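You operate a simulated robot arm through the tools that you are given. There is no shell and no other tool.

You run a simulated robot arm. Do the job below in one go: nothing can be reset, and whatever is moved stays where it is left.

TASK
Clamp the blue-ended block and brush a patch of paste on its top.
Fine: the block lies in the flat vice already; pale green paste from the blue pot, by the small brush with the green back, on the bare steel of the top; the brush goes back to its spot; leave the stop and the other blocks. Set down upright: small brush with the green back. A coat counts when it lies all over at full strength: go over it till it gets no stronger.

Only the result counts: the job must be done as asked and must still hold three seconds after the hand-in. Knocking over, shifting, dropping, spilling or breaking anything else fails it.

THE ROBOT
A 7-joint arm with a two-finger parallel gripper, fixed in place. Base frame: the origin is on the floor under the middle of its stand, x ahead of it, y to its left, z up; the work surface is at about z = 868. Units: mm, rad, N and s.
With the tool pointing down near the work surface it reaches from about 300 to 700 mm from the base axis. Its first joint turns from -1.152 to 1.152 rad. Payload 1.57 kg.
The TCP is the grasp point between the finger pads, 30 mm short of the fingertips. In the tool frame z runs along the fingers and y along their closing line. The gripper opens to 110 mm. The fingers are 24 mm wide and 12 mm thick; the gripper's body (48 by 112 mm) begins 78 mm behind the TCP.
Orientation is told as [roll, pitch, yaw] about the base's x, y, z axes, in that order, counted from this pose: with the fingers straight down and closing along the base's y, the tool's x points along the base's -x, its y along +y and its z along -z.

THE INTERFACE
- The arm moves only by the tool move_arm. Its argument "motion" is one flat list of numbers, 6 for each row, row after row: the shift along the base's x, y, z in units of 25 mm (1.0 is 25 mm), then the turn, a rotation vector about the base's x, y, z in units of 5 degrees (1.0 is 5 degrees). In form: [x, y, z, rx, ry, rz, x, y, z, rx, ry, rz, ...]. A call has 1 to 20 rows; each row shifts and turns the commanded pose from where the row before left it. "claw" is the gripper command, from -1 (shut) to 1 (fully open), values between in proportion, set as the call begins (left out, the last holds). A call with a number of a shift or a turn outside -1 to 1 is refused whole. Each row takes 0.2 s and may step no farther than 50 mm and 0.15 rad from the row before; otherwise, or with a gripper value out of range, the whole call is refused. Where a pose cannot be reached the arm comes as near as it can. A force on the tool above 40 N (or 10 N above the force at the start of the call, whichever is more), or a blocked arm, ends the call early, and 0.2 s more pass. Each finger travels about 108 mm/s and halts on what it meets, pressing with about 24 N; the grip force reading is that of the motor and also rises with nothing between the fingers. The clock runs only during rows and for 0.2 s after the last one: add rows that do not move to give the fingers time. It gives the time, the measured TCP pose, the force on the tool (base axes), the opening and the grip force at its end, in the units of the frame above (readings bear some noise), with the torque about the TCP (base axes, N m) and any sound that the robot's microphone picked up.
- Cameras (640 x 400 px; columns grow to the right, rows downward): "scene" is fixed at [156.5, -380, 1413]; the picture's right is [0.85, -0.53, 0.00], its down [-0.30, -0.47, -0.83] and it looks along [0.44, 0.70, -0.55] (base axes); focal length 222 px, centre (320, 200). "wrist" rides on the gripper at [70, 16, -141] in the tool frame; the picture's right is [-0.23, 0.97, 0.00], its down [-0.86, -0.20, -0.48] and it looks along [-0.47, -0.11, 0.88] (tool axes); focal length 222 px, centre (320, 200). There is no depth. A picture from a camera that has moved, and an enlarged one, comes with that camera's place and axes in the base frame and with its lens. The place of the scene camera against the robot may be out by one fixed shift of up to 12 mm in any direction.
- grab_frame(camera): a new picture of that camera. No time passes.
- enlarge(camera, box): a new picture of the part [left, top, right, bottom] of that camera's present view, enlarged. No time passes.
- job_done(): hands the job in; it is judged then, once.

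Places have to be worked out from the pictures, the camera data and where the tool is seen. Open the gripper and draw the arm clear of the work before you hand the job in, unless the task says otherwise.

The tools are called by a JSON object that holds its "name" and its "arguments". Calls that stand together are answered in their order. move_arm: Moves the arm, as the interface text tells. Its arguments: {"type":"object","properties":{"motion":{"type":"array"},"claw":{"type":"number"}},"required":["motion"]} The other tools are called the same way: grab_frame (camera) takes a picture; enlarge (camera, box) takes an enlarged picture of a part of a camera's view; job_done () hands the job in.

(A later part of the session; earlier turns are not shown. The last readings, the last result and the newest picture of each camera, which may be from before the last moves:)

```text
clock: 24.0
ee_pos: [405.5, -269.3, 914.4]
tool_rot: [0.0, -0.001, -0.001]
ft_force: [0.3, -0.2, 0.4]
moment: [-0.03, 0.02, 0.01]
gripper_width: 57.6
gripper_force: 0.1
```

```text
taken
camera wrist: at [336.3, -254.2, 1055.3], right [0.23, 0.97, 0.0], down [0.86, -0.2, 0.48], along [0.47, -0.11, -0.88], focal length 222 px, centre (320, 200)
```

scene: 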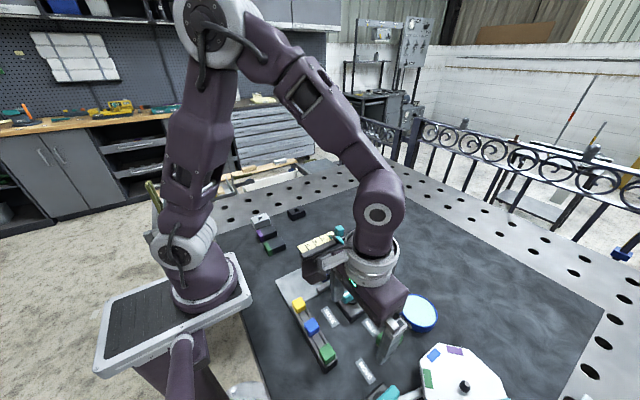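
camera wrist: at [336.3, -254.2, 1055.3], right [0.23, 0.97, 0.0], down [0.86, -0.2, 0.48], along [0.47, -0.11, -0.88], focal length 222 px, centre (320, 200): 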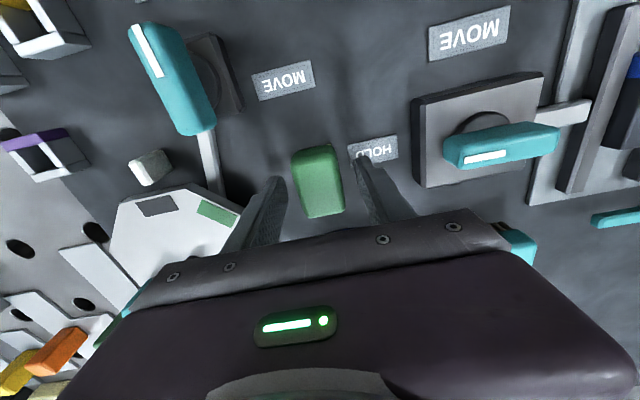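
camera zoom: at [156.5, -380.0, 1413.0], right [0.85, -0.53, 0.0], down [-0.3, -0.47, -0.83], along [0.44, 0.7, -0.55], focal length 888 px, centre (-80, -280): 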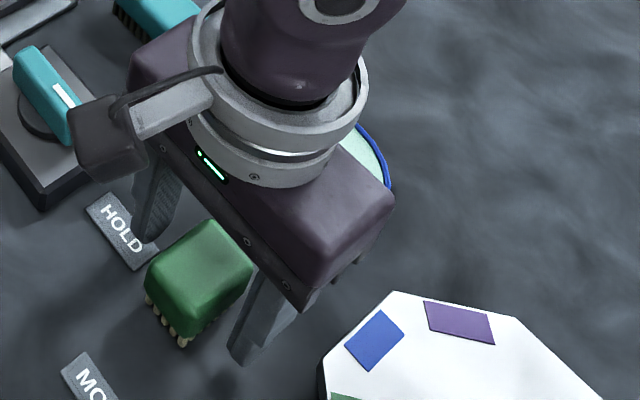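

The fingers straddle the brush; I close now.

{"name": "move_arm", "arguments": {"motion": [0, 0, 0, 0, 0, 0, 0, 0, 0, 0, 0, 0, 0, 0, 0, 0, 0, 0], "claw": -1}}

{"name": "grab_frame", "arguments": {"camera": "wrist"}}

{"name": "enlarge", "arguments": {"camera": "scene", "box": [340, 270, 500, 370]}}

```text
clock: 24.8
ee_pos: [407.1, -270.7, 914.7]
tool_rot: [0.0, 0.001, 0.001]
ft_force: [0.0, 0.8, -0.3]
moment: [0.02, 0.03, 0.01]
gripper_width: 32.8
gripper_force: 24.0
```

```text
taken
camera wrist: at [336.3, -254.2, 1055.6], right [0.23, 0.97, 0.0], down [0.86, -0.2, 0.48], along [0.47, -0.11, -0.88], focal length 222 px, centre (320, 200)
```

wrist: 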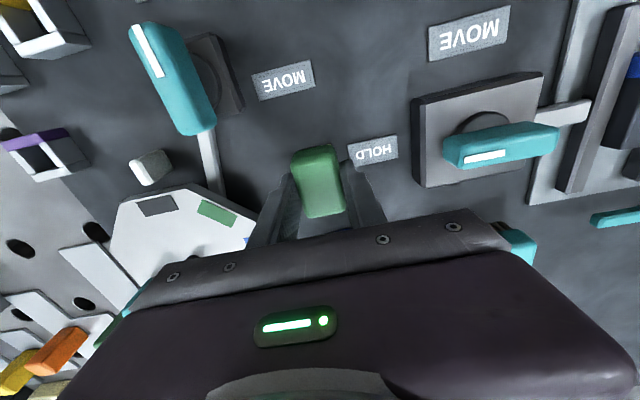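

```text
4.00 times, centred on (420, 320) of scene
camera zoom: at [156.5, -380.0, 1413.0], right [0.85, -0.53, 0.0], down [-0.3, -0.47, -0.83], along [0.44, 0.7, -0.55], focal length 888 px, centre (-80, -280)
```

zoom: 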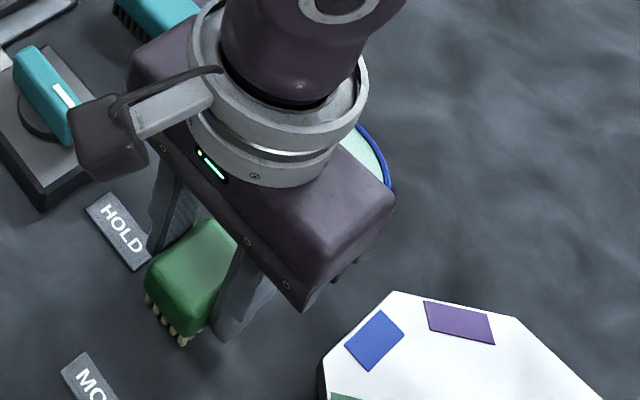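

Brush is held (32.8 mm, 24 N, no side force). I lift it 100 mm straight up and check how it hangs.

{"name": "move_arm", "arguments": {"motion": [0, 0, 0.5, 0, 0, 0, 0, 0, 0.9, 0, 0, 0, 0, 0, 0.9, 0, 0, 0, 0, 0, 0.9, 0, 0, 0, 0, 0, 0.8, 0, 0, 0]}}

{"name": "enlarge", "arguments": {"camera": "scene", "box": [320, 220, 480, 320]}}

{"name": "grab_frame", "arguments": {"camera": "wrist"}}

{"name": "enlarge", "arguments": {"camera": "wrist", "box": [270, 130, 370, 230]}}

```text
clock: 26.0
ee_pos: [406.9, -270.0, 1012.8]
tool_rot: [0.0, 0.001, 0.001]
ft_force: [-0.3, -0.5, -0.2]
moment: [0.02, -0.01, -0.02]
gripper_width: 33.0
gripper_force: 23.5
```

```text
4.00 times, centred on (400, 270) of scene
camera zoom: at [156.5, -380.0, 1413.0], right [0.85, -0.53, 0.0], down [-0.3, -0.47, -0.83], along [0.44, 0.7, -0.55], focal length 888 px, centre (0, -80)
```

zoom: 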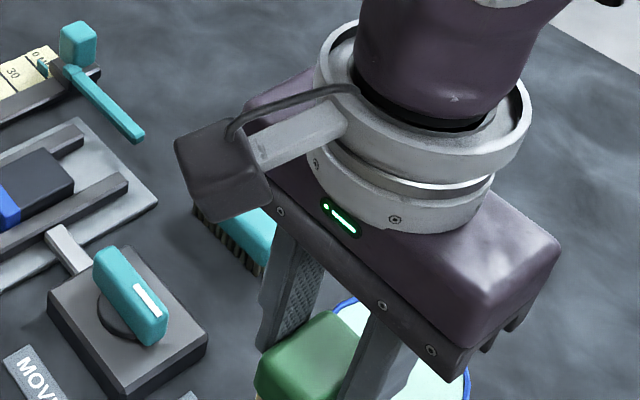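

```text
taken
camera wrist: at [336.6, -254.3, 1155.5], right [0.23, 0.97, 0.0], down [0.85, -0.2, 0.48], along [0.47, -0.11, -0.88], focal length 222 px, centre (320, 200)
```

wrist: 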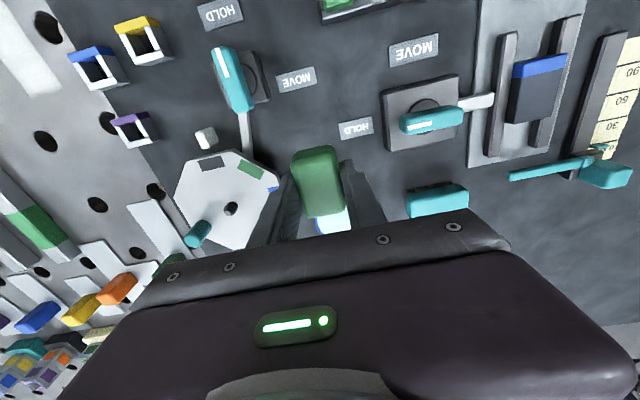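

```text
4.00 times, centred on (320, 180) of wrist
camera zoom: at [336.6, -254.3, 1155.5], right [0.23, 0.97, 0.0], down [0.85, -0.2, 0.48], along [0.47, -0.11, -0.88], focal length 888 px, centre (320, 280)
```

zoom: 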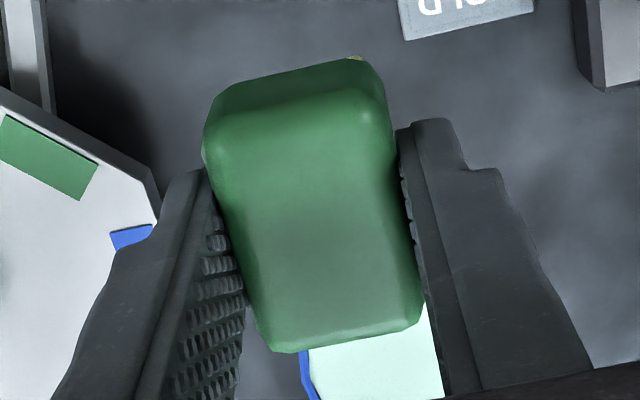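

The brush hangs level. I carry it over the pot (centre ≈ (514, -260)) at this height and check alignment with the scene camera.

{"name": "move_arm", "arguments": {"motion": [0.86, 0.084, 0, 0, 0, 0, 0.86, 0.084, 0, 0, 0, 0, 0.86, 0.084, 0, 0, 0, 0, 0.86, 0.084, 0, 0, 0, 0, 0.86, 0.084, 0, 0, 0, 0]}}

{"name": "enlarge", "arguments": {"camera": "scene", "box": [340, 240, 500, 340]}}

{"name": "grab_frame", "arguments": {"camera": "wrist"}}

{"name": "enlarge", "arguments": {"camera": "wrist", "box": [260, 110, 420, 230]}}

```text
clock: 27.2
ee_pos: [513.3, -259.8, 1014.8]
tool_rot: [0.0, 0.001, 0.0]
ft_force: [-0.1, 0.2, -0.5]
moment: [-0.01, -0.01, -0.01]
gripper_width: 33.0
gripper_force: 24.2
```

```text
4.00 times, centred on (420, 290) of scene
camera zoom: at [156.5, -380.0, 1413.0], right [0.85, -0.53, 0.0], down [-0.3, -0.47, -0.83], along [0.44, 0.7, -0.55], focal length 888 px, centre (-80, -160)
```

zoom: 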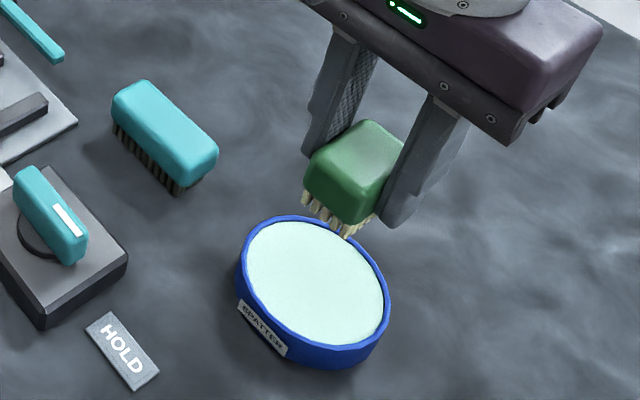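

```text
taken
camera wrist: at [444.2, -243.8, 1155.6], right [0.23, 0.97, 0.0], down [0.86, -0.2, 0.48], along [0.47, -0.11, -0.88], focal length 222 px, centre (320, 200)
```

wrist: 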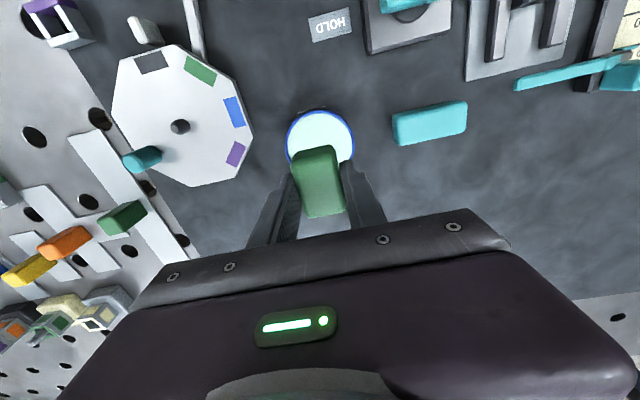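

```text
3.33 times, centred on (340, 170) of wrist
camera zoom: at [444.2, -243.8, 1155.6], right [0.23, 0.97, 0.0], down [0.86, -0.2, 0.48], along [0.47, -0.11, -0.88], focal length 740 px, centre (253, 300)
```

zoom: 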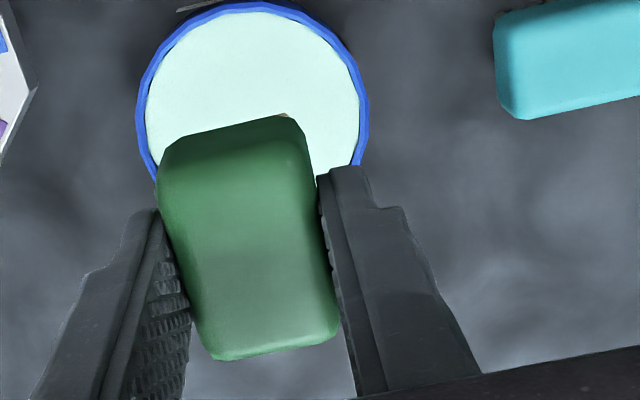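

Alignment over the pot looks good (pot centre ≈ (515.5, -259)). I descend to just above the rim and check.

{"name": "move_arm", "arguments": {"motion": [0.06, 0.04, -0.93, 0, 0, 0, 0, 0, -0.93, 0, 0, 0, 0, 0, -0.94, 0, 0, 0]}}

{"name": "enlarge", "arguments": {"camera": "scene", "box": [370, 260, 470, 340]}}

{"name": "enlarge", "arguments": {"camera": "wrist", "box": [260, 110, 420, 230]}}

```text
clock: 28.0
ee_pos: [515.3, -258.6, 945.6]
tool_rot: [-0.001, 0.0, 0.0]
ft_force: [0.8, -0.1, -0.9]
moment: [-0.04, 0.04, 0.01]
gripper_width: 33.1
gripper_force: 24.2
```

```text
5.00 times, centred on (420, 300) of scene
camera zoom: at [156.5, -380.1, 1413.0], right [0.85, -0.53, 0.0], down [-0.3, -0.47, -0.83], along [0.44, 0.7, -0.55], focal length 1110 px, centre (-180, -300)
```

zoom: 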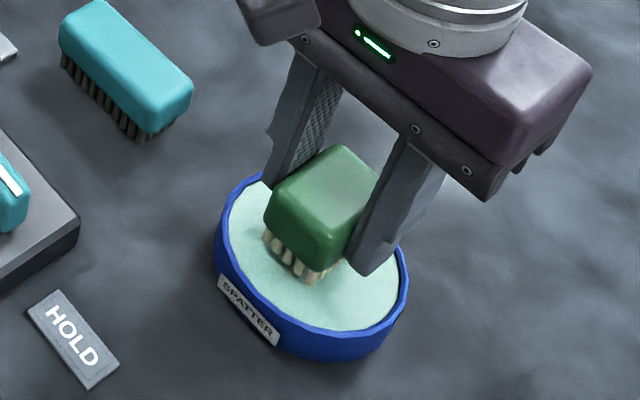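

```text
3.33 times, centred on (340, 170) of wrist
camera zoom: at [444.9, -243.3, 1086.0], right [0.23, 0.97, 0.0], down [0.85, -0.2, 0.48], along [0.47, -0.11, -0.88], focal length 740 px, centre (253, 300)
```

zoom: 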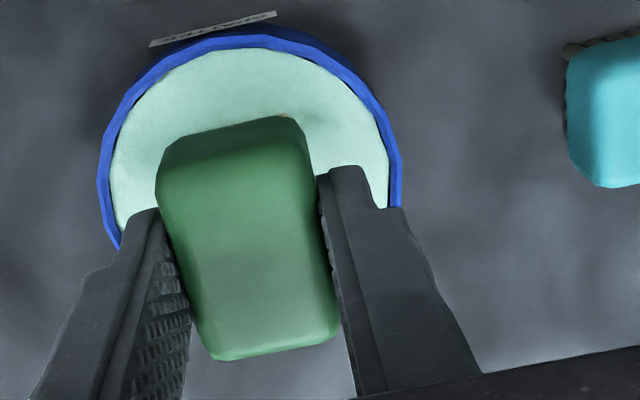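

The brush is centred over the paste. I lower in small steps toward the surface, watching force.

{"name": "move_arm", "arguments": {"motion": [0, 0, -0.1, 0, 0, 0, 0, 0, -0.1, 0, 0, 0, 0, 0, -0.1, 0, 0, 0, 0, 0, -0.1, 0, 0, 0]}}

{"name": "enlarge", "arguments": {"camera": "scene", "box": [380, 270, 460, 330]}}

```text
clock: 29.0
ee_pos: [515.8, -258.7, 935.4]
tool_rot: [-0.002, -0.004, 0.0]
ft_force: [-1.5, 2.1, 19.7]
moment: [0.12, 0.01, 0.01]
gripper_width: 33.0
gripper_force: 23.9
```

```text
6.67 times, centred on (420, 300) of scene
camera zoom: at [156.2, -379.8, 1413.2], right [0.85, -0.53, 0.0], down [-0.3, -0.47, -0.83], along [0.44, 0.7, -0.55], focal length 1480 px, centre (-347, -467)
```

zoom: 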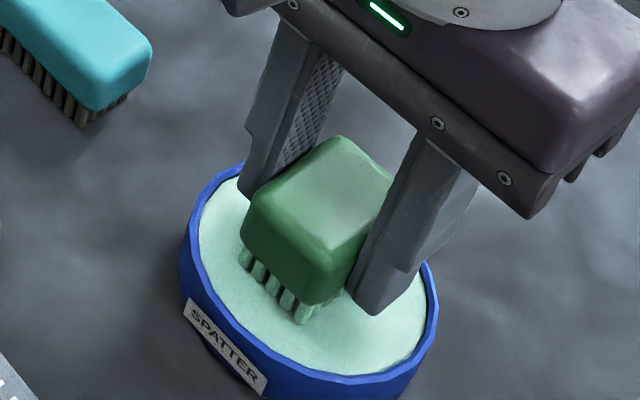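

Contact made (20 N) and the bristles have turned pale green. I hold briefly, then lift.

{"name": "move_arm", "arguments": {"motion": [0, 0, 0, 0, 0, 0, 0, 0, 0, 0, 0, 0, 0, 0, 0.2, 0, 0, 0, 0, 0, 0.6, 0, 0, 0, 0, 0, 0.9, 0, 0, 0, 0, 0, 0.9, 0, 0, 0, 0, 0, 0.6, 0, 0, 0]}}

{"name": "enlarge", "arguments": {"camera": "scene", "box": [370, 240, 470, 320]}}

```text
clock: 30.6
ee_pos: [514.7, -257.1, 1015.2]
tool_rot: [-0.001, -0.001, 0.002]
ft_force: [0.3, 0.6, 0.8]
moment: [0.04, 0.01, 0.01]
gripper_width: 33.1
gripper_force: 23.7
```

```text
5.00 times, centred on (420, 280) of scene
camera zoom: at [156.5, -380.0, 1413.0], right [0.85, -0.53, 0.0], down [-0.3, -0.47, -0.83], along [0.44, 0.7, -0.55], focal length 1110 px, centre (-180, -200)
```

zoom: 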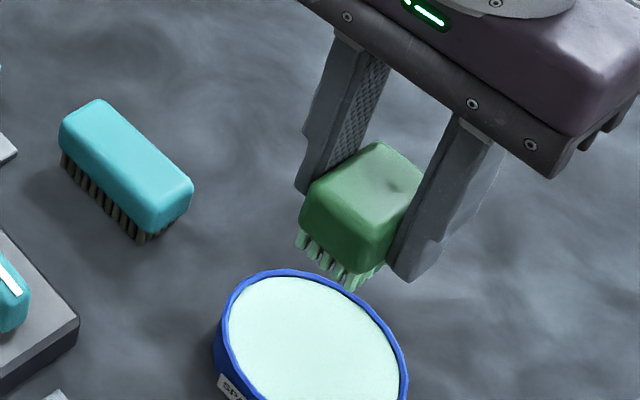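

The brush is loaded. I carry it high over to the clamped block (target TCP ≈ (409, -35.5)).

{"name": "move_arm", "arguments": {"motion": [-0.424, 0.892, 0, 0, 0, 0, -0.424, 0.892, 0, 0, 0, 0, -0.424, 0.892, 0, 0, 0, 0, -0.424, 0.892, 0, 0, 0, 0, -0.424, 0.892, 0, 0, 0, 0, -0.424, 0.892, 0, 0, 0, 0, -0.424, 0.892, 0, 0, 0, 0, -0.424, 0.892, 0, 0, 0, 0, -0.424, 0.892, 0, 0, 0, 0, -0.424, 0.892, 0, 0, 0, 0, 0, 0, -0.84, 0, 0, 0, 0, 0, -0.84, 0, 0, 0, 0, 0, -0.64, 0, 0, 0]}}

{"name": "enlarge", "arguments": {"camera": "scene", "box": [290, 220, 390, 300]}}

{"name": "enlarge", "arguments": {"camera": "wrist", "box": [260, 110, 420, 230]}}

```text
clock: 33.4
ee_pos: [409.1, -36.0, 955.3]
tool_rot: [0.0, -0.001, 0.0]
ft_force: [-0.1, 0.2, -0.6]
moment: [0.01, 0.05, 0.02]
gripper_width: 33.0
gripper_force: 23.5
```

```text
5.00 times, centred on (340, 260) of scene
camera zoom: at [156.5, -380.0, 1413.0], right [0.85, -0.53, 0.0], down [-0.3, -0.47, -0.83], along [0.44, 0.7, -0.55], focal length 1110 px, centre (220, -100)
```

zoom: 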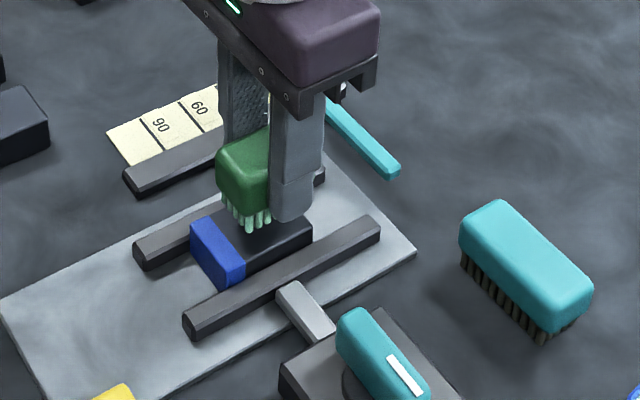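

```text
3.33 times, centred on (340, 170) of wrist
camera zoom: at [338.9, -19.7, 1097.8], right [0.23, 0.97, 0.0], down [0.85, -0.2, 0.48], along [0.47, -0.11, -0.88], focal length 740 px, centre (253, 300)
```

zoom: 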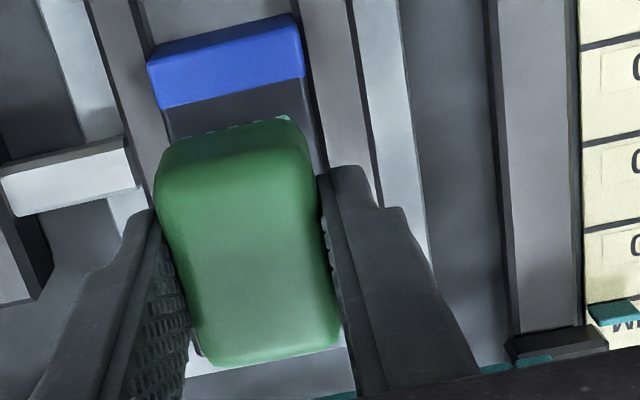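

Bristle rear edge is ≈ 19.5 mm behind TCP, blue/steel boundary at x ≈ 384, so at TCP x = 409 the bristles stay on steel. I lower slowly to contact.

{"name": "move_arm", "arguments": {"motion": [0, 0, -0.2, 0, 0, 0, 0, 0, -0.2, 0, 0, 0, 0, 0, -0.06, 0, 0, 0]}}

{"name": "enlarge", "arguments": {"camera": "scene", "box": [310, 240, 370, 290]}}

```text
clock: 34.2
ee_pos: [409.5, -36.9, 945.4]
tool_rot: [0.0, 0.0, 0.0]
ft_force: [-0.3, 0.1, -0.9]
moment: [0.0, -0.02, 0.04]
gripper_width: 33.0
gripper_force: 24.4
```

```text
8.00 times, centred on (340, 265) of scene
camera zoom: at [156.5, -380.0, 1413.0], right [0.85, -0.53, 0.0], down [-0.3, -0.47, -0.83], along [0.44, 0.7, -0.55], focal length 1776 px, centre (160, -320)
```

zoom: 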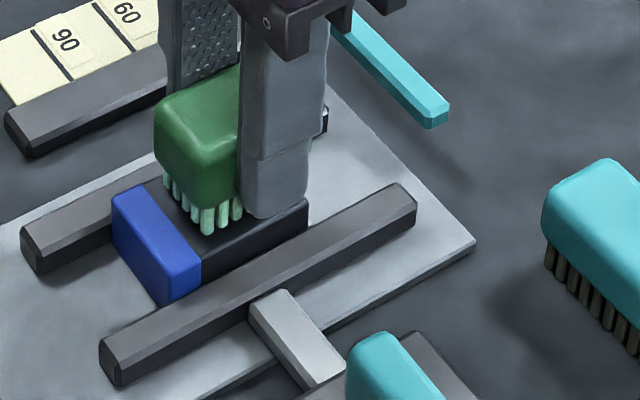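

Nearly touching, no force yet; continuing in 1 mm steps.

{"name": "move_arm", "arguments": {"motion": [0, 0, -0.04, 0, 0, 0, 0, 0, -0.04, 0, 0, 0]}}

```text
clock: 34.8
ee_pos: [410.3, -34.6, 943.8]
tool_rot: [0.0, -0.001, -0.001]
ft_force: [0.2, 0.5, -0.3]
moment: [-0.01, -0.01, -0.03]
gripper_width: 33.0
gripper_force: 24.2
```

No contact yet at z ≈ 943.5; continuing down 1 mm at a time.

{"name": "move_arm", "arguments": {"motion": [0, 0, -0.04, 0, 0, 0, 0, 0, 0, 0, 0, 0]}}

{"name": "move_arm", "arguments": {"motion": [0, 0, -0.03, 0, 0, 0, 0, 0, 0, 0, 0, 0]}}

```text
clock: 35.4
ee_pos: [409.8, -35.0, 943.3]
tool_rot: [0.002, -0.001, 0.0]
ft_force: [-1.9, -0.2, 20.5]
moment: [0.0, -0.05, 0.02]
gripper_width: 33.1
gripper_force: 24.1
```

```text
clock: 36.0
ee_pos: [409.2, -35.4, 942.2]
tool_rot: [0.001, -0.001, 0.0]
ft_force: [1.4, 0.0, 19.6]
moment: [-0.03, -0.11, 0.01]
gripper_width: 32.9
gripper_force: 24.3
```

Contact at 20 N (TCP z ≈ 942.3). I ease up slightly and make the first y-strokes over ±7 mm.

{"name": "move_arm", "arguments": {"motion": [0, 0, 0.012, 0, 0, 0, 0, 0.1, 0, 0, 0, 0, 0, 0.1, 0, 0, 0, 0, 0, 0.08, 0, 0, 0, 0, 0, -0.1, 0, 0, 0, 0, 0, -0.1, 0, 0, 0, 0, 0, -0.1, 0, 0, 0, 0, 0, -0.1, 0, 0, 0, 0, 0, -0.1, 0, 0, 0, 0, 0, -0.06, 0, 0, 0, 0]}}

{"name": "enlarge", "arguments": {"camera": "scene", "box": [310, 240, 370, 290]}}

{"name": "enlarge", "arguments": {"camera": "wrist", "box": [260, 110, 420, 230]}}

```text
clock: 38.2
ee_pos: [409.6, -42.3, 941.0]
tool_rot: [-0.001, -0.001, 0.0]
ft_force: [0.3, 7.2, 17.0]
moment: [0.22, -0.07, 0.01]
gripper_width: 32.8
gripper_force: 24.0
```

```text
8.00 times, centred on (340, 265) of scene
camera zoom: at [156.3, -379.9, 1413.1], right [0.85, -0.53, 0.0], down [-0.3, -0.47, -0.83], along [0.44, 0.7, -0.55], focal length 1776 px, centre (160, -320)
```

zoom: 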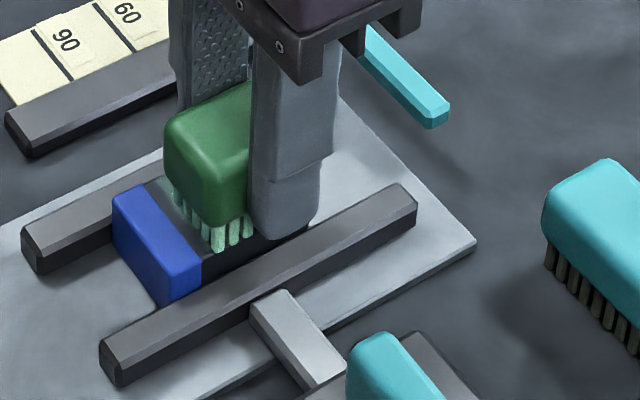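

```text
3.33 times, centred on (340, 170) of wrist
camera zoom: at [339.2, -26.6, 1082.4], right [0.23, 0.97, 0.0], down [0.85, -0.2, 0.48], along [0.47, -0.11, -0.88], focal length 740 px, centre (253, 300)
```

zoom: 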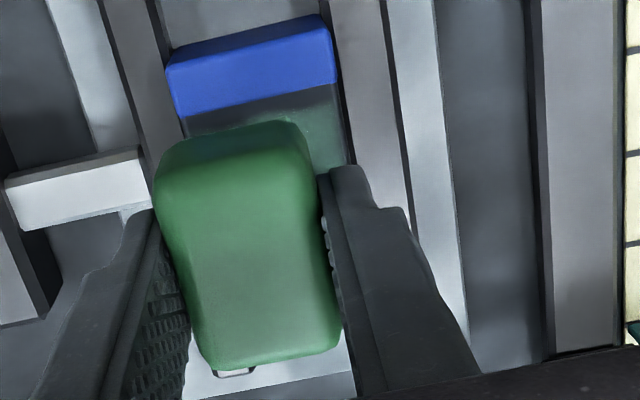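

A light film appears. I continue the raster: shift back to TCP x ≈ 405 to reach near the blue edge, then stroke across.

{"name": "move_arm", "arguments": {"motion": [-0.08, 0, 0, 0, 0, 0, -0.08, 0, 0, 0, 0, 0, 0, 0.1, 0, 0, 0, 0, 0, 0.1, 0, 0, 0, 0, 0, 0.1, 0, 0, 0, 0, 0, 0.1, 0, 0, 0, 0, 0, 0.1, 0, 0, 0, 0, 0, 0.06, 0, 0, 0, 0, 0, -0.1, 0, 0, 0, 0, 0, -0.1, 0, 0, 0, 0, 0, -0.1, 0, 0, 0, 0, 0, -0.1, 0, 0, 0, 0, 0, -0.1, 0, 0, 0, 0, 0, -0.06, 0, 0, 0, 0]}}

{"name": "enlarge", "arguments": {"camera": "wrist", "box": [260, 110, 420, 230]}}

{"name": "enlarge", "arguments": {"camera": "scene", "box": [310, 240, 370, 290]}}

```text
clock: 41.2
ee_pos: [405.5, -43.0, 941.1]
tool_rot: [0.001, 0.001, 0.0]
ft_force: [0.1, -0.3, 1.1]
moment: [-0.01, -0.07, -0.02]
gripper_width: 33.1
gripper_force: 24.0
```

```text
3.33 times, centred on (340, 170) of wrist
camera zoom: at [335.3, -27.0, 1082.5], right [0.23, 0.97, 0.0], down [0.86, -0.2, 0.48], along [0.47, -0.11, -0.88], focal length 740 px, centre (253, 300)
```

zoom: 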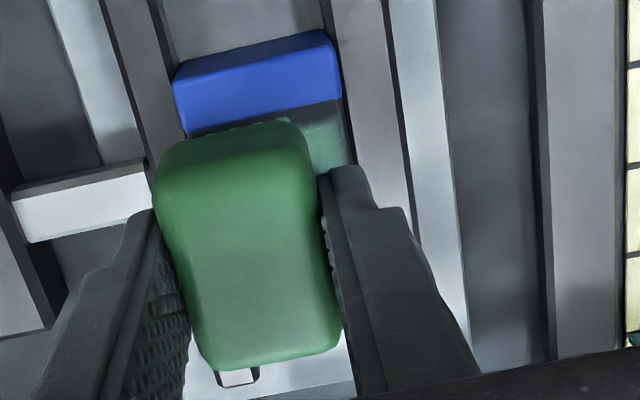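

```text
8.00 times, centred on (340, 265) of scene
camera zoom: at [156.5, -380.0, 1413.1], right [0.85, -0.53, 0.0], down [-0.3, -0.47, -0.83], along [0.44, 0.7, -0.55], focal length 1776 px, centre (160, -320)
```

zoom: 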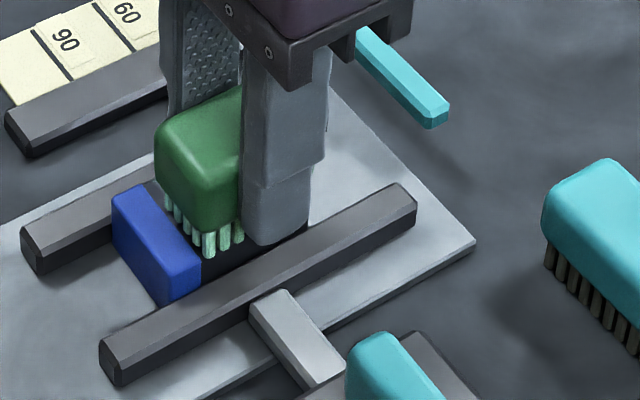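

Force dropped to ~1 N, and the film starts ~16.5 mm behind TCP. I lift and step aside in +x to inspect the coat.

{"name": "move_arm", "arguments": {"motion": [0, 0, 0.4, 0, 0, 0, 0, 0, 0.8, 0, 0, 0, 0, 0, 0.8, 0, 0, 0, 0.95, 0, 0, 0, 0, 0, 0.95, 0, 0, 0, 0, 0, 0.9, 0, 0, 0, 0, 0]}}

{"name": "grab_frame", "arguments": {"camera": "wrist"}}

{"name": "enlarge", "arguments": {"camera": "wrist", "box": [260, 40, 380, 130]}}

{"name": "enlarge", "arguments": {"camera": "scene", "box": [305, 240, 365, 290]}}

```text
clock: 42.6
ee_pos: [476.4, -43.5, 992.8]
tool_rot: [0.002, 0.001, 0.002]
ft_force: [-0.7, 0.7, -0.5]
moment: [-0.02, 0.0, -0.01]
gripper_width: 32.9
gripper_force: 23.5
```

```text
taken
camera wrist: at [406.1, -26.9, 1133.1], right [0.23, 0.97, 0.0], down [0.85, -0.2, 0.48], along [0.47, -0.11, -0.88], focal length 222 px, centre (320, 200)
```

wrist: 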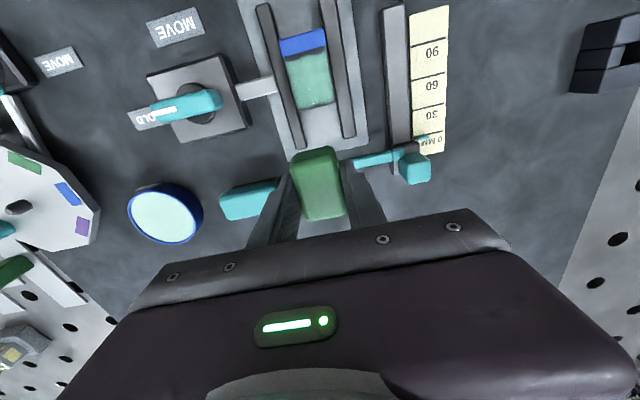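

```text
4.44 times, centred on (320, 85) of wrist
camera zoom: at [406.1, -26.9, 1133.1], right [0.23, 0.97, 0.0], down [0.85, -0.2, 0.48], along [0.47, -0.11, -0.88], focal length 987 px, centre (320, 711)
```

zoom: 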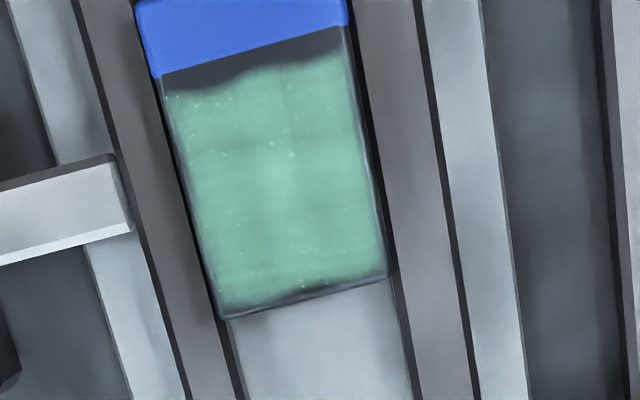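

```text
8.00 times, centred on (335, 265) of scene
camera zoom: at [156.5, -380.0, 1413.0], right [0.85, -0.53, 0.0], down [-0.3, -0.47, -0.83], along [0.44, 0.7, -0.55], focal length 1776 px, centre (200, -320)
```

zoom: 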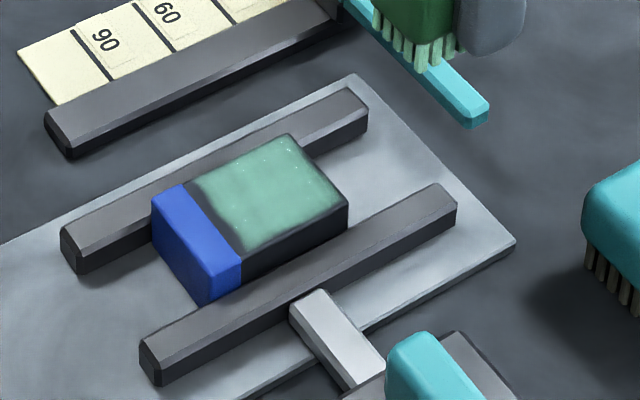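

The coat covers most of the steel, but about 4–5 mm near the blue end and 2 mm at the far edge are bare, and it's not at full strength. I return at TCP x ≈ 403 and re-contact gently.

{"name": "move_arm", "arguments": {"motion": [-0.963, 0, 0, 0, 0, 0, -0.963, 0, 0, 0, 0, 0, -0.962, 0, 0, 0, 0, 0, 0, 0, -0.98, 0, 0, 0, 0, 0, -0.9, 0, 0, 0, 0, 0, -0.08, 0, 0, 0, 0, 0, -0.02, 0, 0, 0, 0, 0, -0.02, 0, 0, 0]}}

```text
clock: 44.4
ee_pos: [402.0, -42.7, 942.0]
tool_rot: [0.0, -0.001, 0.0]
ft_force: [-0.8, -0.2, -0.2]
moment: [0.01, -0.02, 0.04]
gripper_width: 33.3
gripper_force: 23.6
```

{"name": "move_arm", "arguments": {"motion": [0, 0, -0.02, 0, 0, 0, 0, 0, 0, 0, 0, 0]}}

{"name": "move_arm", "arguments": {"motion": [0, 0, -0.01, 0, 0, 0, 0, 0, 0, 0, 0, 0]}}

```text
clock: 45.0
ee_pos: [403.5, -41.6, 941.3]
tool_rot: [-0.002, -0.001, 0.0]
ft_force: [-0.3, 0.8, 10.3]
moment: [0.02, 0.03, 0.0]
gripper_width: 33.3
gripper_force: 23.6
```

```text
clock: 45.6
ee_pos: [403.1, -42.9, 941.1]
tool_rot: [0.001, -0.002, 0.001]
ft_force: [-0.4, -0.1, 27.3]
moment: [0.04, 0.11, 0.0]
gripper_width: 33.1
gripper_force: 24.0
```

Contact regained. I stroke across at TCP x ≈ 403 and back, monitoring force.

{"name": "move_arm", "arguments": {"motion": [0, 0, 0.005, 0, 0, 0, 0, 0.1, 0, 0, 0, 0, 0, 0.1, 0, 0, 0, 0, 0, 0.1, 0, 0, 0, 0, 0, 0.1, 0, 0, 0, 0, 0, 0.1, 0, 0, 0, 0, 0, 0.06, 0, 0, 0, 0]}}

{"name": "move_arm", "arguments": {"motion": [0, -0.1, 0, 0, 0, 0, 0, -0.1, 0, 0, 0, 0, 0, -0.1, 0, 0, 0, 0, 0, -0.1, 0, 0, 0, 0, 0, -0.1, 0, 0, 0, 0, 0, -0.06, 0, 0, 0, 0]}}

{"name": "enlarge", "arguments": {"camera": "wrist", "box": [260, 110, 420, 230]}}

{"name": "enlarge", "arguments": {"camera": "scene", "box": [310, 240, 370, 290]}}

```text
clock: 47.2
ee_pos: [404.1, -28.7, 940.6]
tool_rot: [0.0, 0.001, 0.0]
ft_force: [1.0, -6.6, 20.7]
moment: [-0.3, -0.03, -0.01]
gripper_width: 33.1
gripper_force: 24.2
```

```text
clock: 48.6
ee_pos: [403.2, -41.9, 940.6]
tool_rot: [-0.001, 0.001, 0.0]
ft_force: [-0.9, 5.3, 13.0]
moment: [0.19, -0.05, 0.03]
gripper_width: 32.9
gripper_force: 24.5
```

```text
3.33 times, centred on (340, 170) of wrist
camera zoom: at [333.0, -26.2, 1082.1], right [0.23, 0.97, 0.0], down [0.86, -0.2, 0.48], along [0.47, -0.11, -0.88], focal length 740 px, centre (253, 300)
```

zoom: 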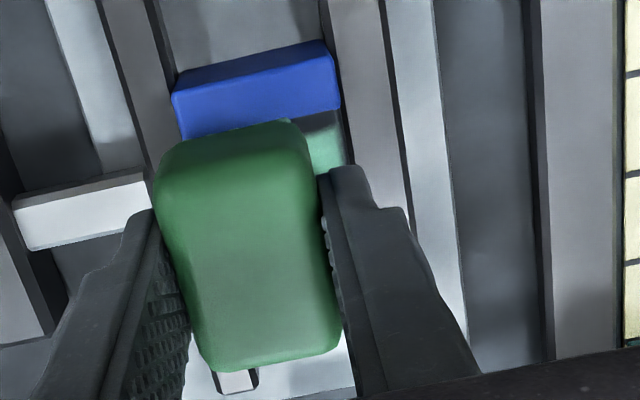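

```text
8.00 times, centred on (340, 265) of scene
camera zoom: at [156.3, -379.9, 1413.1], right [0.85, -0.53, 0.0], down [-0.3, -0.47, -0.83], along [0.44, 0.7, -0.55], focal length 1776 px, centre (160, -320)
```

zoom: 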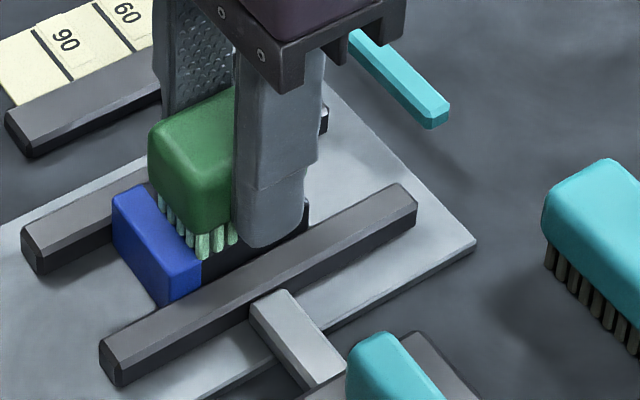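

I zoom into the strip next to the blue end to see where the coat edge is.

{"name": "enlarge", "arguments": {"camera": "wrist", "box": [300, 125, 350, 160]}}

{"name": "enlarge", "arguments": {"camera": "scene", "box": [320, 255, 350, 280]}}

```text
11.43 times, centred on (325, 142) of wrist
camera zoom: at [333.0, -26.2, 1082.1], right [0.23, 0.97, 0.0], down [0.86, -0.2, 0.48], along [0.47, -0.11, -0.88], focal length 2538 px, centre (263, 857)
```

zoom: 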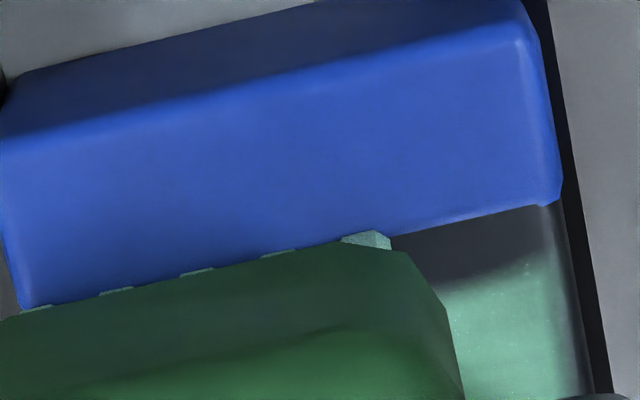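

```text
16.00 times, centred on (335, 268) of scene
camera zoom: at [156.3, -379.9, 1413.1], right [0.85, -0.53, 0.0], down [-0.3, -0.47, -0.83], along [0.44, 0.7, -0.55], focal length 3553 px, centre (80, -880)
```

zoom: 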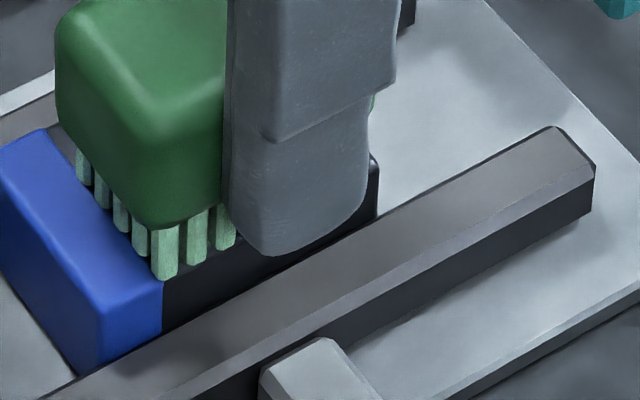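

The bare strip near the blue end is about 3.5 mm wide on the right side. I shift 1.2 mm closer and stroke wider in y (±9 mm), then re-inspect.

{"name": "move_arm", "arguments": {"motion": [-0.05, -0.08, 0, 0, 0, 0, 0, 0.12, 0, 0, 0, 0, 0, 0.12, 0, 0, 0, 0, 0, 0.12, 0, 0, 0, 0, 0, 0.12, 0, 0, 0, 0, 0, 0.12, 0, 0, 0, 0, 0, 0.12, 0, 0, 0, 0]}}

{"name": "move_arm", "arguments": {"motion": [0, 0, 0, 0, 0, 0, 0, -0.12, 0, 0, 0, 0, 0, -0.12, 0, 0, 0, 0, 0, -0.12, 0, 0, 0, 0, 0, -0.12, 0, 0, 0, 0, 0, -0.12, 0, 0, 0, 0, 0, -0.12, 0, 0, 0, 0]}}

{"name": "enlarge", "arguments": {"camera": "wrist", "box": [300, 125, 350, 160]}}

{"name": "enlarge", "arguments": {"camera": "scene", "box": [310, 240, 370, 290]}}

```text
clock: 50.2
ee_pos: [402.9, -26.0, 940.4]
tool_rot: [0.0, -0.001, 0.0]
ft_force: [0.1, -7.8, 25.4]
moment: [-0.36, 0.05, 0.02]
gripper_width: 33.2
gripper_force: 23.5
```

```text
clock: 51.8
ee_pos: [401.4, -43.8, 940.1]
tool_rot: [0.001, 0.0, 0.001]
ft_force: [-0.1, 10.0, 27.2]
moment: [0.39, -0.02, -0.03]
gripper_width: 33.2
gripper_force: 23.8
```

```text
11.43 times, centred on (325, 142) of wrist
camera zoom: at [331.5, -28.3, 1081.9], right [0.23, 0.97, 0.0], down [0.85, -0.2, 0.48], along [0.47, -0.11, -0.88], focal length 2538 px, centre (263, 857)
```

zoom: 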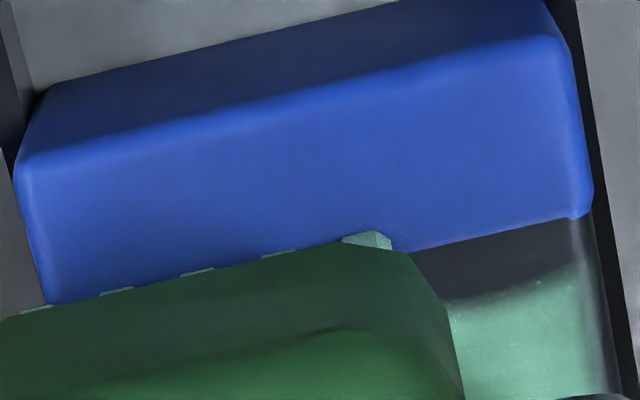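

```text
8.00 times, centred on (340, 265) of scene
camera zoom: at [156.2, -379.8, 1413.2], right [0.85, -0.53, 0.0], down [-0.3, -0.47, -0.83], along [0.44, 0.7, -0.55], focal length 1776 px, centre (160, -320)
```

zoom: 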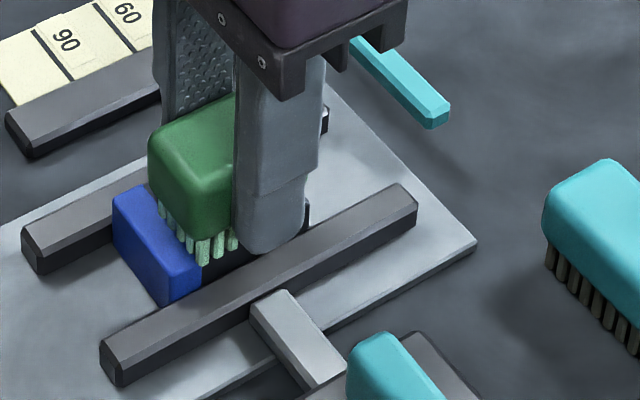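

The coat edge doesn't advance toward the blue any more, so the coat evidently has a fixed patch inset from the edges; the blue end is clean. I move back fully onto steel and stroke at TCP x ≈ 406 and 410.

{"name": "move_arm", "arguments": {"motion": [0.085, 0, 0, 0, 0, 0, 0.085, 0, 0, 0, 0, 0, 0, 0.12, 0, 0, 0, 0, 0, 0.12, 0, 0, 0, 0, 0, 0.12, 0, 0, 0, 0, 0, 0.12, 0, 0, 0, 0, 0, 0.12, 0, 0, 0, 0, 0, 0.12, 0, 0, 0, 0, 0.08, 0, 0, 0, 0, 0, 0.08, 0, 0, 0, 0, 0, 0, -0.12, 0, 0, 0, 0, 0, -0.12, 0, 0, 0, 0, 0, -0.12, 0, 0, 0, 0, 0, -0.12, 0, 0, 0, 0, 0, -0.12, 0, 0, 0, 0, 0, -0.12, 0, 0, 0, 0]}}

{"name": "enlarge", "arguments": {"camera": "wrist", "box": [260, 110, 420, 230]}}

```text
clock: 55.2
ee_pos: [410.6, -44.2, 941.3]
tool_rot: [0.0, 0.0, 0.001]
ft_force: [-0.2, 5.4, 16.2]
moment: [0.23, 0.01, 0.01]
gripper_width: 33.2
gripper_force: 23.7
```

```text
3.33 times, centred on (340, 170) of wrist
camera zoom: at [340.1, -28.6, 1082.1], right [0.23, 0.97, 0.0], down [0.85, -0.2, 0.48], along [0.47, -0.11, -0.88], focal length 740 px, centre (253, 300)
```

zoom: 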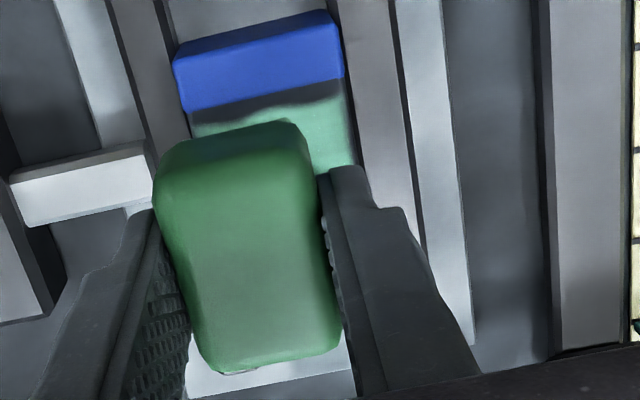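

The coat grows paler. I do another pass at x ≈ 413 and 406, then lift to inspect.

{"name": "move_arm", "arguments": {"motion": [0.12, 0, 0, 0, 0, 0, 0, 0.12, 0, 0, 0, 0, 0, 0.12, 0, 0, 0, 0, 0, 0.12, 0, 0, 0, 0, 0, 0.12, 0, 0, 0, 0, 0, 0.12, 0, 0, 0, 0, 0, 0.12, 0, 0, 0, 0, -0.1, 0, 0, 0, 0, 0, -0.1, 0, 0, 0, 0, 0, -0.1, 0, 0, 0, 0, 0, 0, -0.12, 0, 0, 0, 0, 0, -0.12, 0, 0, 0, 0, 0, -0.12, 0, 0, 0, 0, 0, -0.12, 0, 0, 0, 0, 0, -0.12, 0, 0, 0, 0, 0, -0.12, 0, 0, 0, 0]}}

{"name": "move_arm", "arguments": {"motion": [0, 0, 0.4, 0, 0, 0, 0, 0, 0.8, 0, 0, 0, 0, 0, 0.8, 0, 0, 0, 0.95, 0, 0, 0, 0, 0, 0.95, 0, 0, 0, 0, 0, 0.9, 0, 0, 0, 0, 0]}}

{"name": "enlarge", "arguments": {"camera": "wrist", "box": [260, 40, 380, 130]}}

{"name": "enlarge", "arguments": {"camera": "scene", "box": [305, 240, 365, 290]}}

{"name": "grab_frame", "arguments": {"camera": "wrist"}}

```text
clock: 58.6
ee_pos: [405.9, -44.2, 940.3]
tool_rot: [0.0, 0.0, -0.001]
ft_force: [-1.3, 9.1, 25.9]
moment: [0.4, 0.04, 0.01]
gripper_width: 32.8
gripper_force: 24.0
```

```text
clock: 60.0
ee_pos: [476.0, -45.2, 991.2]
tool_rot: [-0.001, -0.001, 0.0]
ft_force: [0.3, 0.4, -1.0]
moment: [0.04, -0.01, 0.01]
gripper_width: 33.0
gripper_force: 24.4
```

```text
4.44 times, centred on (320, 85) of wrist
camera zoom: at [406.4, -29.6, 1131.6], right [0.23, 0.97, 0.0], down [0.85, -0.2, 0.48], along [0.47, -0.11, -0.88], focal length 987 px, centre (320, 711)
```

zoom: 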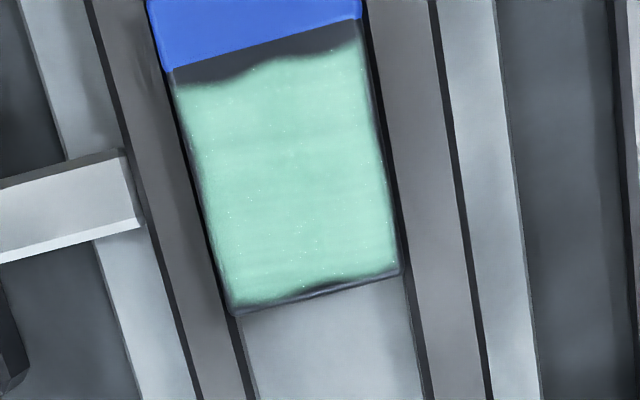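

```text
8.00 times, centred on (335, 265) of scene
camera zoom: at [156.5, -380.0, 1413.0], right [0.85, -0.53, 0.0], down [-0.3, -0.47, -0.83], along [0.44, 0.7, -0.55], focal length 1776 px, centre (200, -320)
```

zoom: 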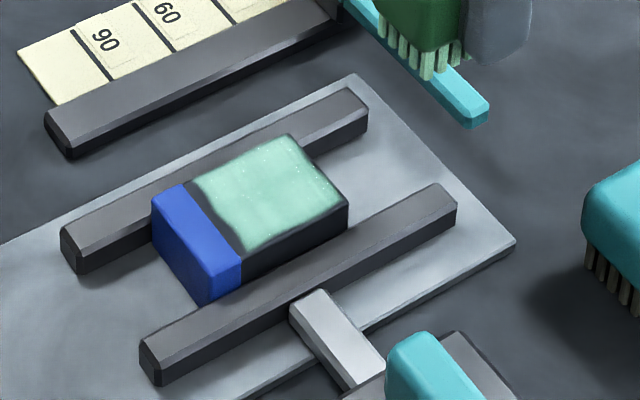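

```text
taken
camera wrist: at [406.4, -29.6, 1131.6], right [0.23, 0.97, 0.0], down [0.85, -0.2, 0.48], along [0.47, -0.11, -0.88], focal length 222 px, centre (320, 200)
```

wrist: 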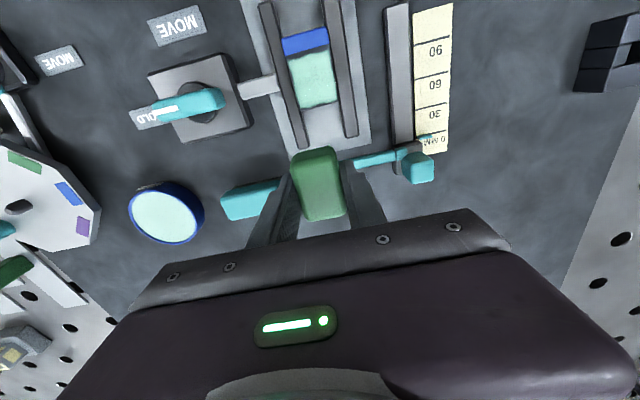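

The coat is more even and paler, with the same patch outline. To be sure it reaches full strength I re-dip the brush; moving back over the pot.

{"name": "move_arm", "arguments": {"motion": [0, 0, 0.943, 0, 0, 0, 0.159, -0.856, 0, 0, 0, 0, 0.159, -0.856, 0, 0, 0, 0, 0.159, -0.856, 0, 0, 0, 0, 0.159, -0.856, 0, 0, 0, 0, 0.159, -0.856, 0, 0, 0, 0, 0.159, -0.856, 0, 0, 0, 0, 0.159, -0.856, 0, 0, 0, 0, 0.159, -0.856, 0, 0, 0, 0, 0.158, -0.856, 0, 0, 0, 0, 0.158, -0.856, 0, 0, 0, 0, 0, 0, -0.93, 0, 0, 0, 0, 0, -0.93, 0, 0, 0, 0, 0, -0.94, 0, 0, 0]}}

{"name": "enlarge", "arguments": {"camera": "scene", "box": [380, 270, 460, 330]}}

{"name": "enlarge", "arguments": {"camera": "wrist", "box": [260, 110, 420, 230]}}

```text
clock: 63.0
ee_pos: [515.5, -256.7, 943.5]
tool_rot: [0.0, -0.001, 0.0]
ft_force: [-0.2, -0.1, -0.6]
moment: [-0.03, 0.0, 0.04]
gripper_width: 33.1
gripper_force: 24.3
```

```text
6.67 times, centred on (420, 300) of scene
camera zoom: at [156.5, -380.1, 1413.0], right [0.85, -0.53, 0.0], down [-0.3, -0.47, -0.83], along [0.44, 0.7, -0.55], focal length 1480 px, centre (-347, -467)
```

zoom: 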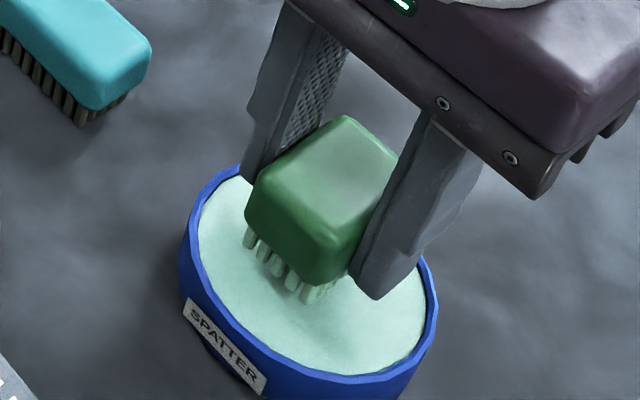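

```text
3.33 times, centred on (340, 170) of wrist
camera zoom: at [445.3, -241.9, 1084.9], right [0.23, 0.97, 0.0], down [0.85, -0.2, 0.48], along [0.47, -0.11, -0.88], focal length 740 px, centre (253, 300)
```

zoom: 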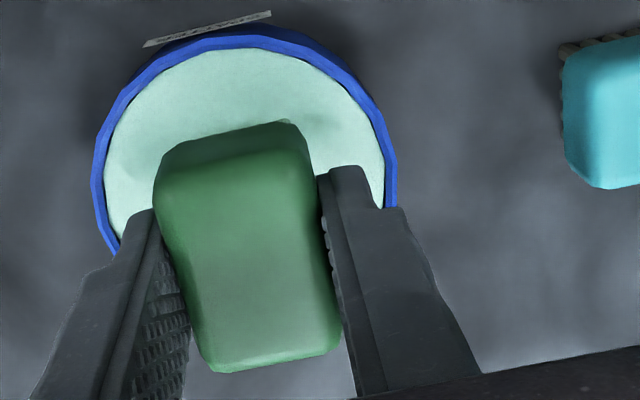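

The bristles look partly spent, so re-dipping was right. Lowering into the paste in steps.

{"name": "move_arm", "arguments": {"motion": [0, 0, -0.12, 0, 0, 0, 0, 0, -0.12, 0, 0, 0, 0, 0, -0.12, 0, 0, 0, 0, 0, -0.04, 0, 0, 0, 0, 0, 0, 0, 0, 0]}}

{"name": "move_arm", "arguments": {"motion": [0, 0, -0.02, 0, 0, 0, 0, 0, -0.02, 0, 0, 0]}}

```text
clock: 64.2
ee_pos: [515.3, -257.5, 934.8]
tool_rot: [-0.001, -0.001, 0.001]
ft_force: [-0.1, 0.2, -1.0]
moment: [0.0, 0.04, 0.02]
gripper_width: 33.2
gripper_force: 24.4
```

```text
clock: 64.8
ee_pos: [516.4, -260.0, 933.9]
tool_rot: [0.001, 0.002, -0.001]
ft_force: [-2.5, 1.0, 7.2]
moment: [0.06, 0.04, 0.0]
gripper_width: 33.2
gripper_force: 23.7
```

Light contact (7 N). I press a touch more, hold, and check the bristle colour.

{"name": "move_arm", "arguments": {"motion": [0, 0, -0.01, 0, 0, 0, 0, 0, 0, 0, 0, 0, 0, 0, 0, 0, 0, 0]}}

{"name": "enlarge", "arguments": {"camera": "scene", "box": [380, 270, 460, 330]}}

```text
clock: 65.6
ee_pos: [516.4, -257.7, 934.0]
tool_rot: [-0.001, 0.001, -0.001]
ft_force: [-1.2, 1.5, 11.5]
moment: [0.04, 0.07, -0.02]
gripper_width: 33.3
gripper_force: 24.0
```

```text
6.67 times, centred on (420, 300) of scene
camera zoom: at [156.3, -379.9, 1413.1], right [0.85, -0.53, 0.0], down [-0.3, -0.47, -0.83], along [0.44, 0.7, -0.55], focal length 1480 px, centre (-347, -467)
```

zoom: 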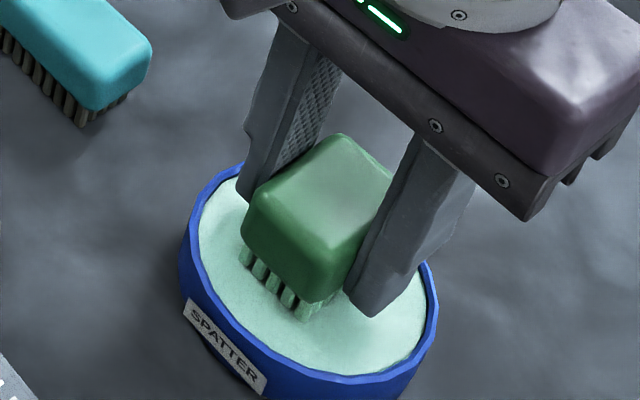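

Reloaded. I lift and carry the brush back over the block, then lower to just above contact.

{"name": "move_arm", "arguments": {"motion": [0, 0, 0.25, 0, 0, 0, 0, 0, 0.6, 0, 0, 0, 0, 0, 0.8, 0, 0, 0, 0, 0, 0.8, 0, 0, 0, 0, 0, 0.8, 0, 0, 0, -0.431, 0.856, 0, 0, 0, 0, -0.431, 0.856, 0, 0, 0, 0, -0.431, 0.856, 0, 0, 0, 0, -0.431, 0.856, 0, 0, 0, 0, -0.431, 0.856, 0, 0, 0, 0, -0.431, 0.856, 0, 0, 0, 0, -0.431, 0.856, 0, 0, 0, 0, -0.431, 0.856, 0, 0, 0, 0, -0.431, 0.856, 0, 0, 0, 0, -0.431, 0.856, 0, 0, 0, 0]}}

{"name": "move_arm", "arguments": {"motion": [0, 0, -0.96, 0, 0, 0, 0, 0, -0.96, 0, 0, 0, 0, 0, -0.9, 0, 0, 0, 0, 0, -0.06, 0, 0, 0, 0, 0, -0.03, 0, 0, 0, 0, 0, 0, 0, 0, 0]}}

```text
clock: 68.8
ee_pos: [407.7, -43.6, 1014.3]
tool_rot: [0.001, -0.001, 0.0]
ft_force: [-0.3, 0.0, 0.9]
moment: [-0.01, -0.01, -0.01]
gripper_width: 33.1
gripper_force: 23.6
```

```text
clock: 70.2
ee_pos: [406.5, -45.2, 942.8]
tool_rot: [-0.001, 0.001, 0.0]
ft_force: [0.4, -0.8, -1.4]
moment: [-0.02, 0.01, -0.02]
gripper_width: 33.0
gripper_force: 23.6
```

{"name": "move_arm", "arguments": {"motion": [0, 0, -0.03, 0, 0, 0, 0, 0, 0, 0, 0, 0]}}

{"name": "move_arm", "arguments": {"motion": [0, 0, -0.015, 0, 0, 0, 0, 0, 0, 0, 0, 0]}}

```text
clock: 70.8
ee_pos: [408.1, -43.0, 941.4]
tool_rot: [0.0, -0.001, 0.001]
ft_force: [-0.9, -1.1, 11.8]
moment: [-0.01, 0.02, 0.02]
gripper_width: 33.5
gripper_force: 24.0
```

```text
clock: 71.4
ee_pos: [407.6, -45.3, 942.1]
tool_rot: [0.0, -0.003, -0.001]
ft_force: [0.3, 0.5, 26.1]
moment: [0.03, 0.1, -0.03]
gripper_width: 33.1
gripper_force: 23.6
```

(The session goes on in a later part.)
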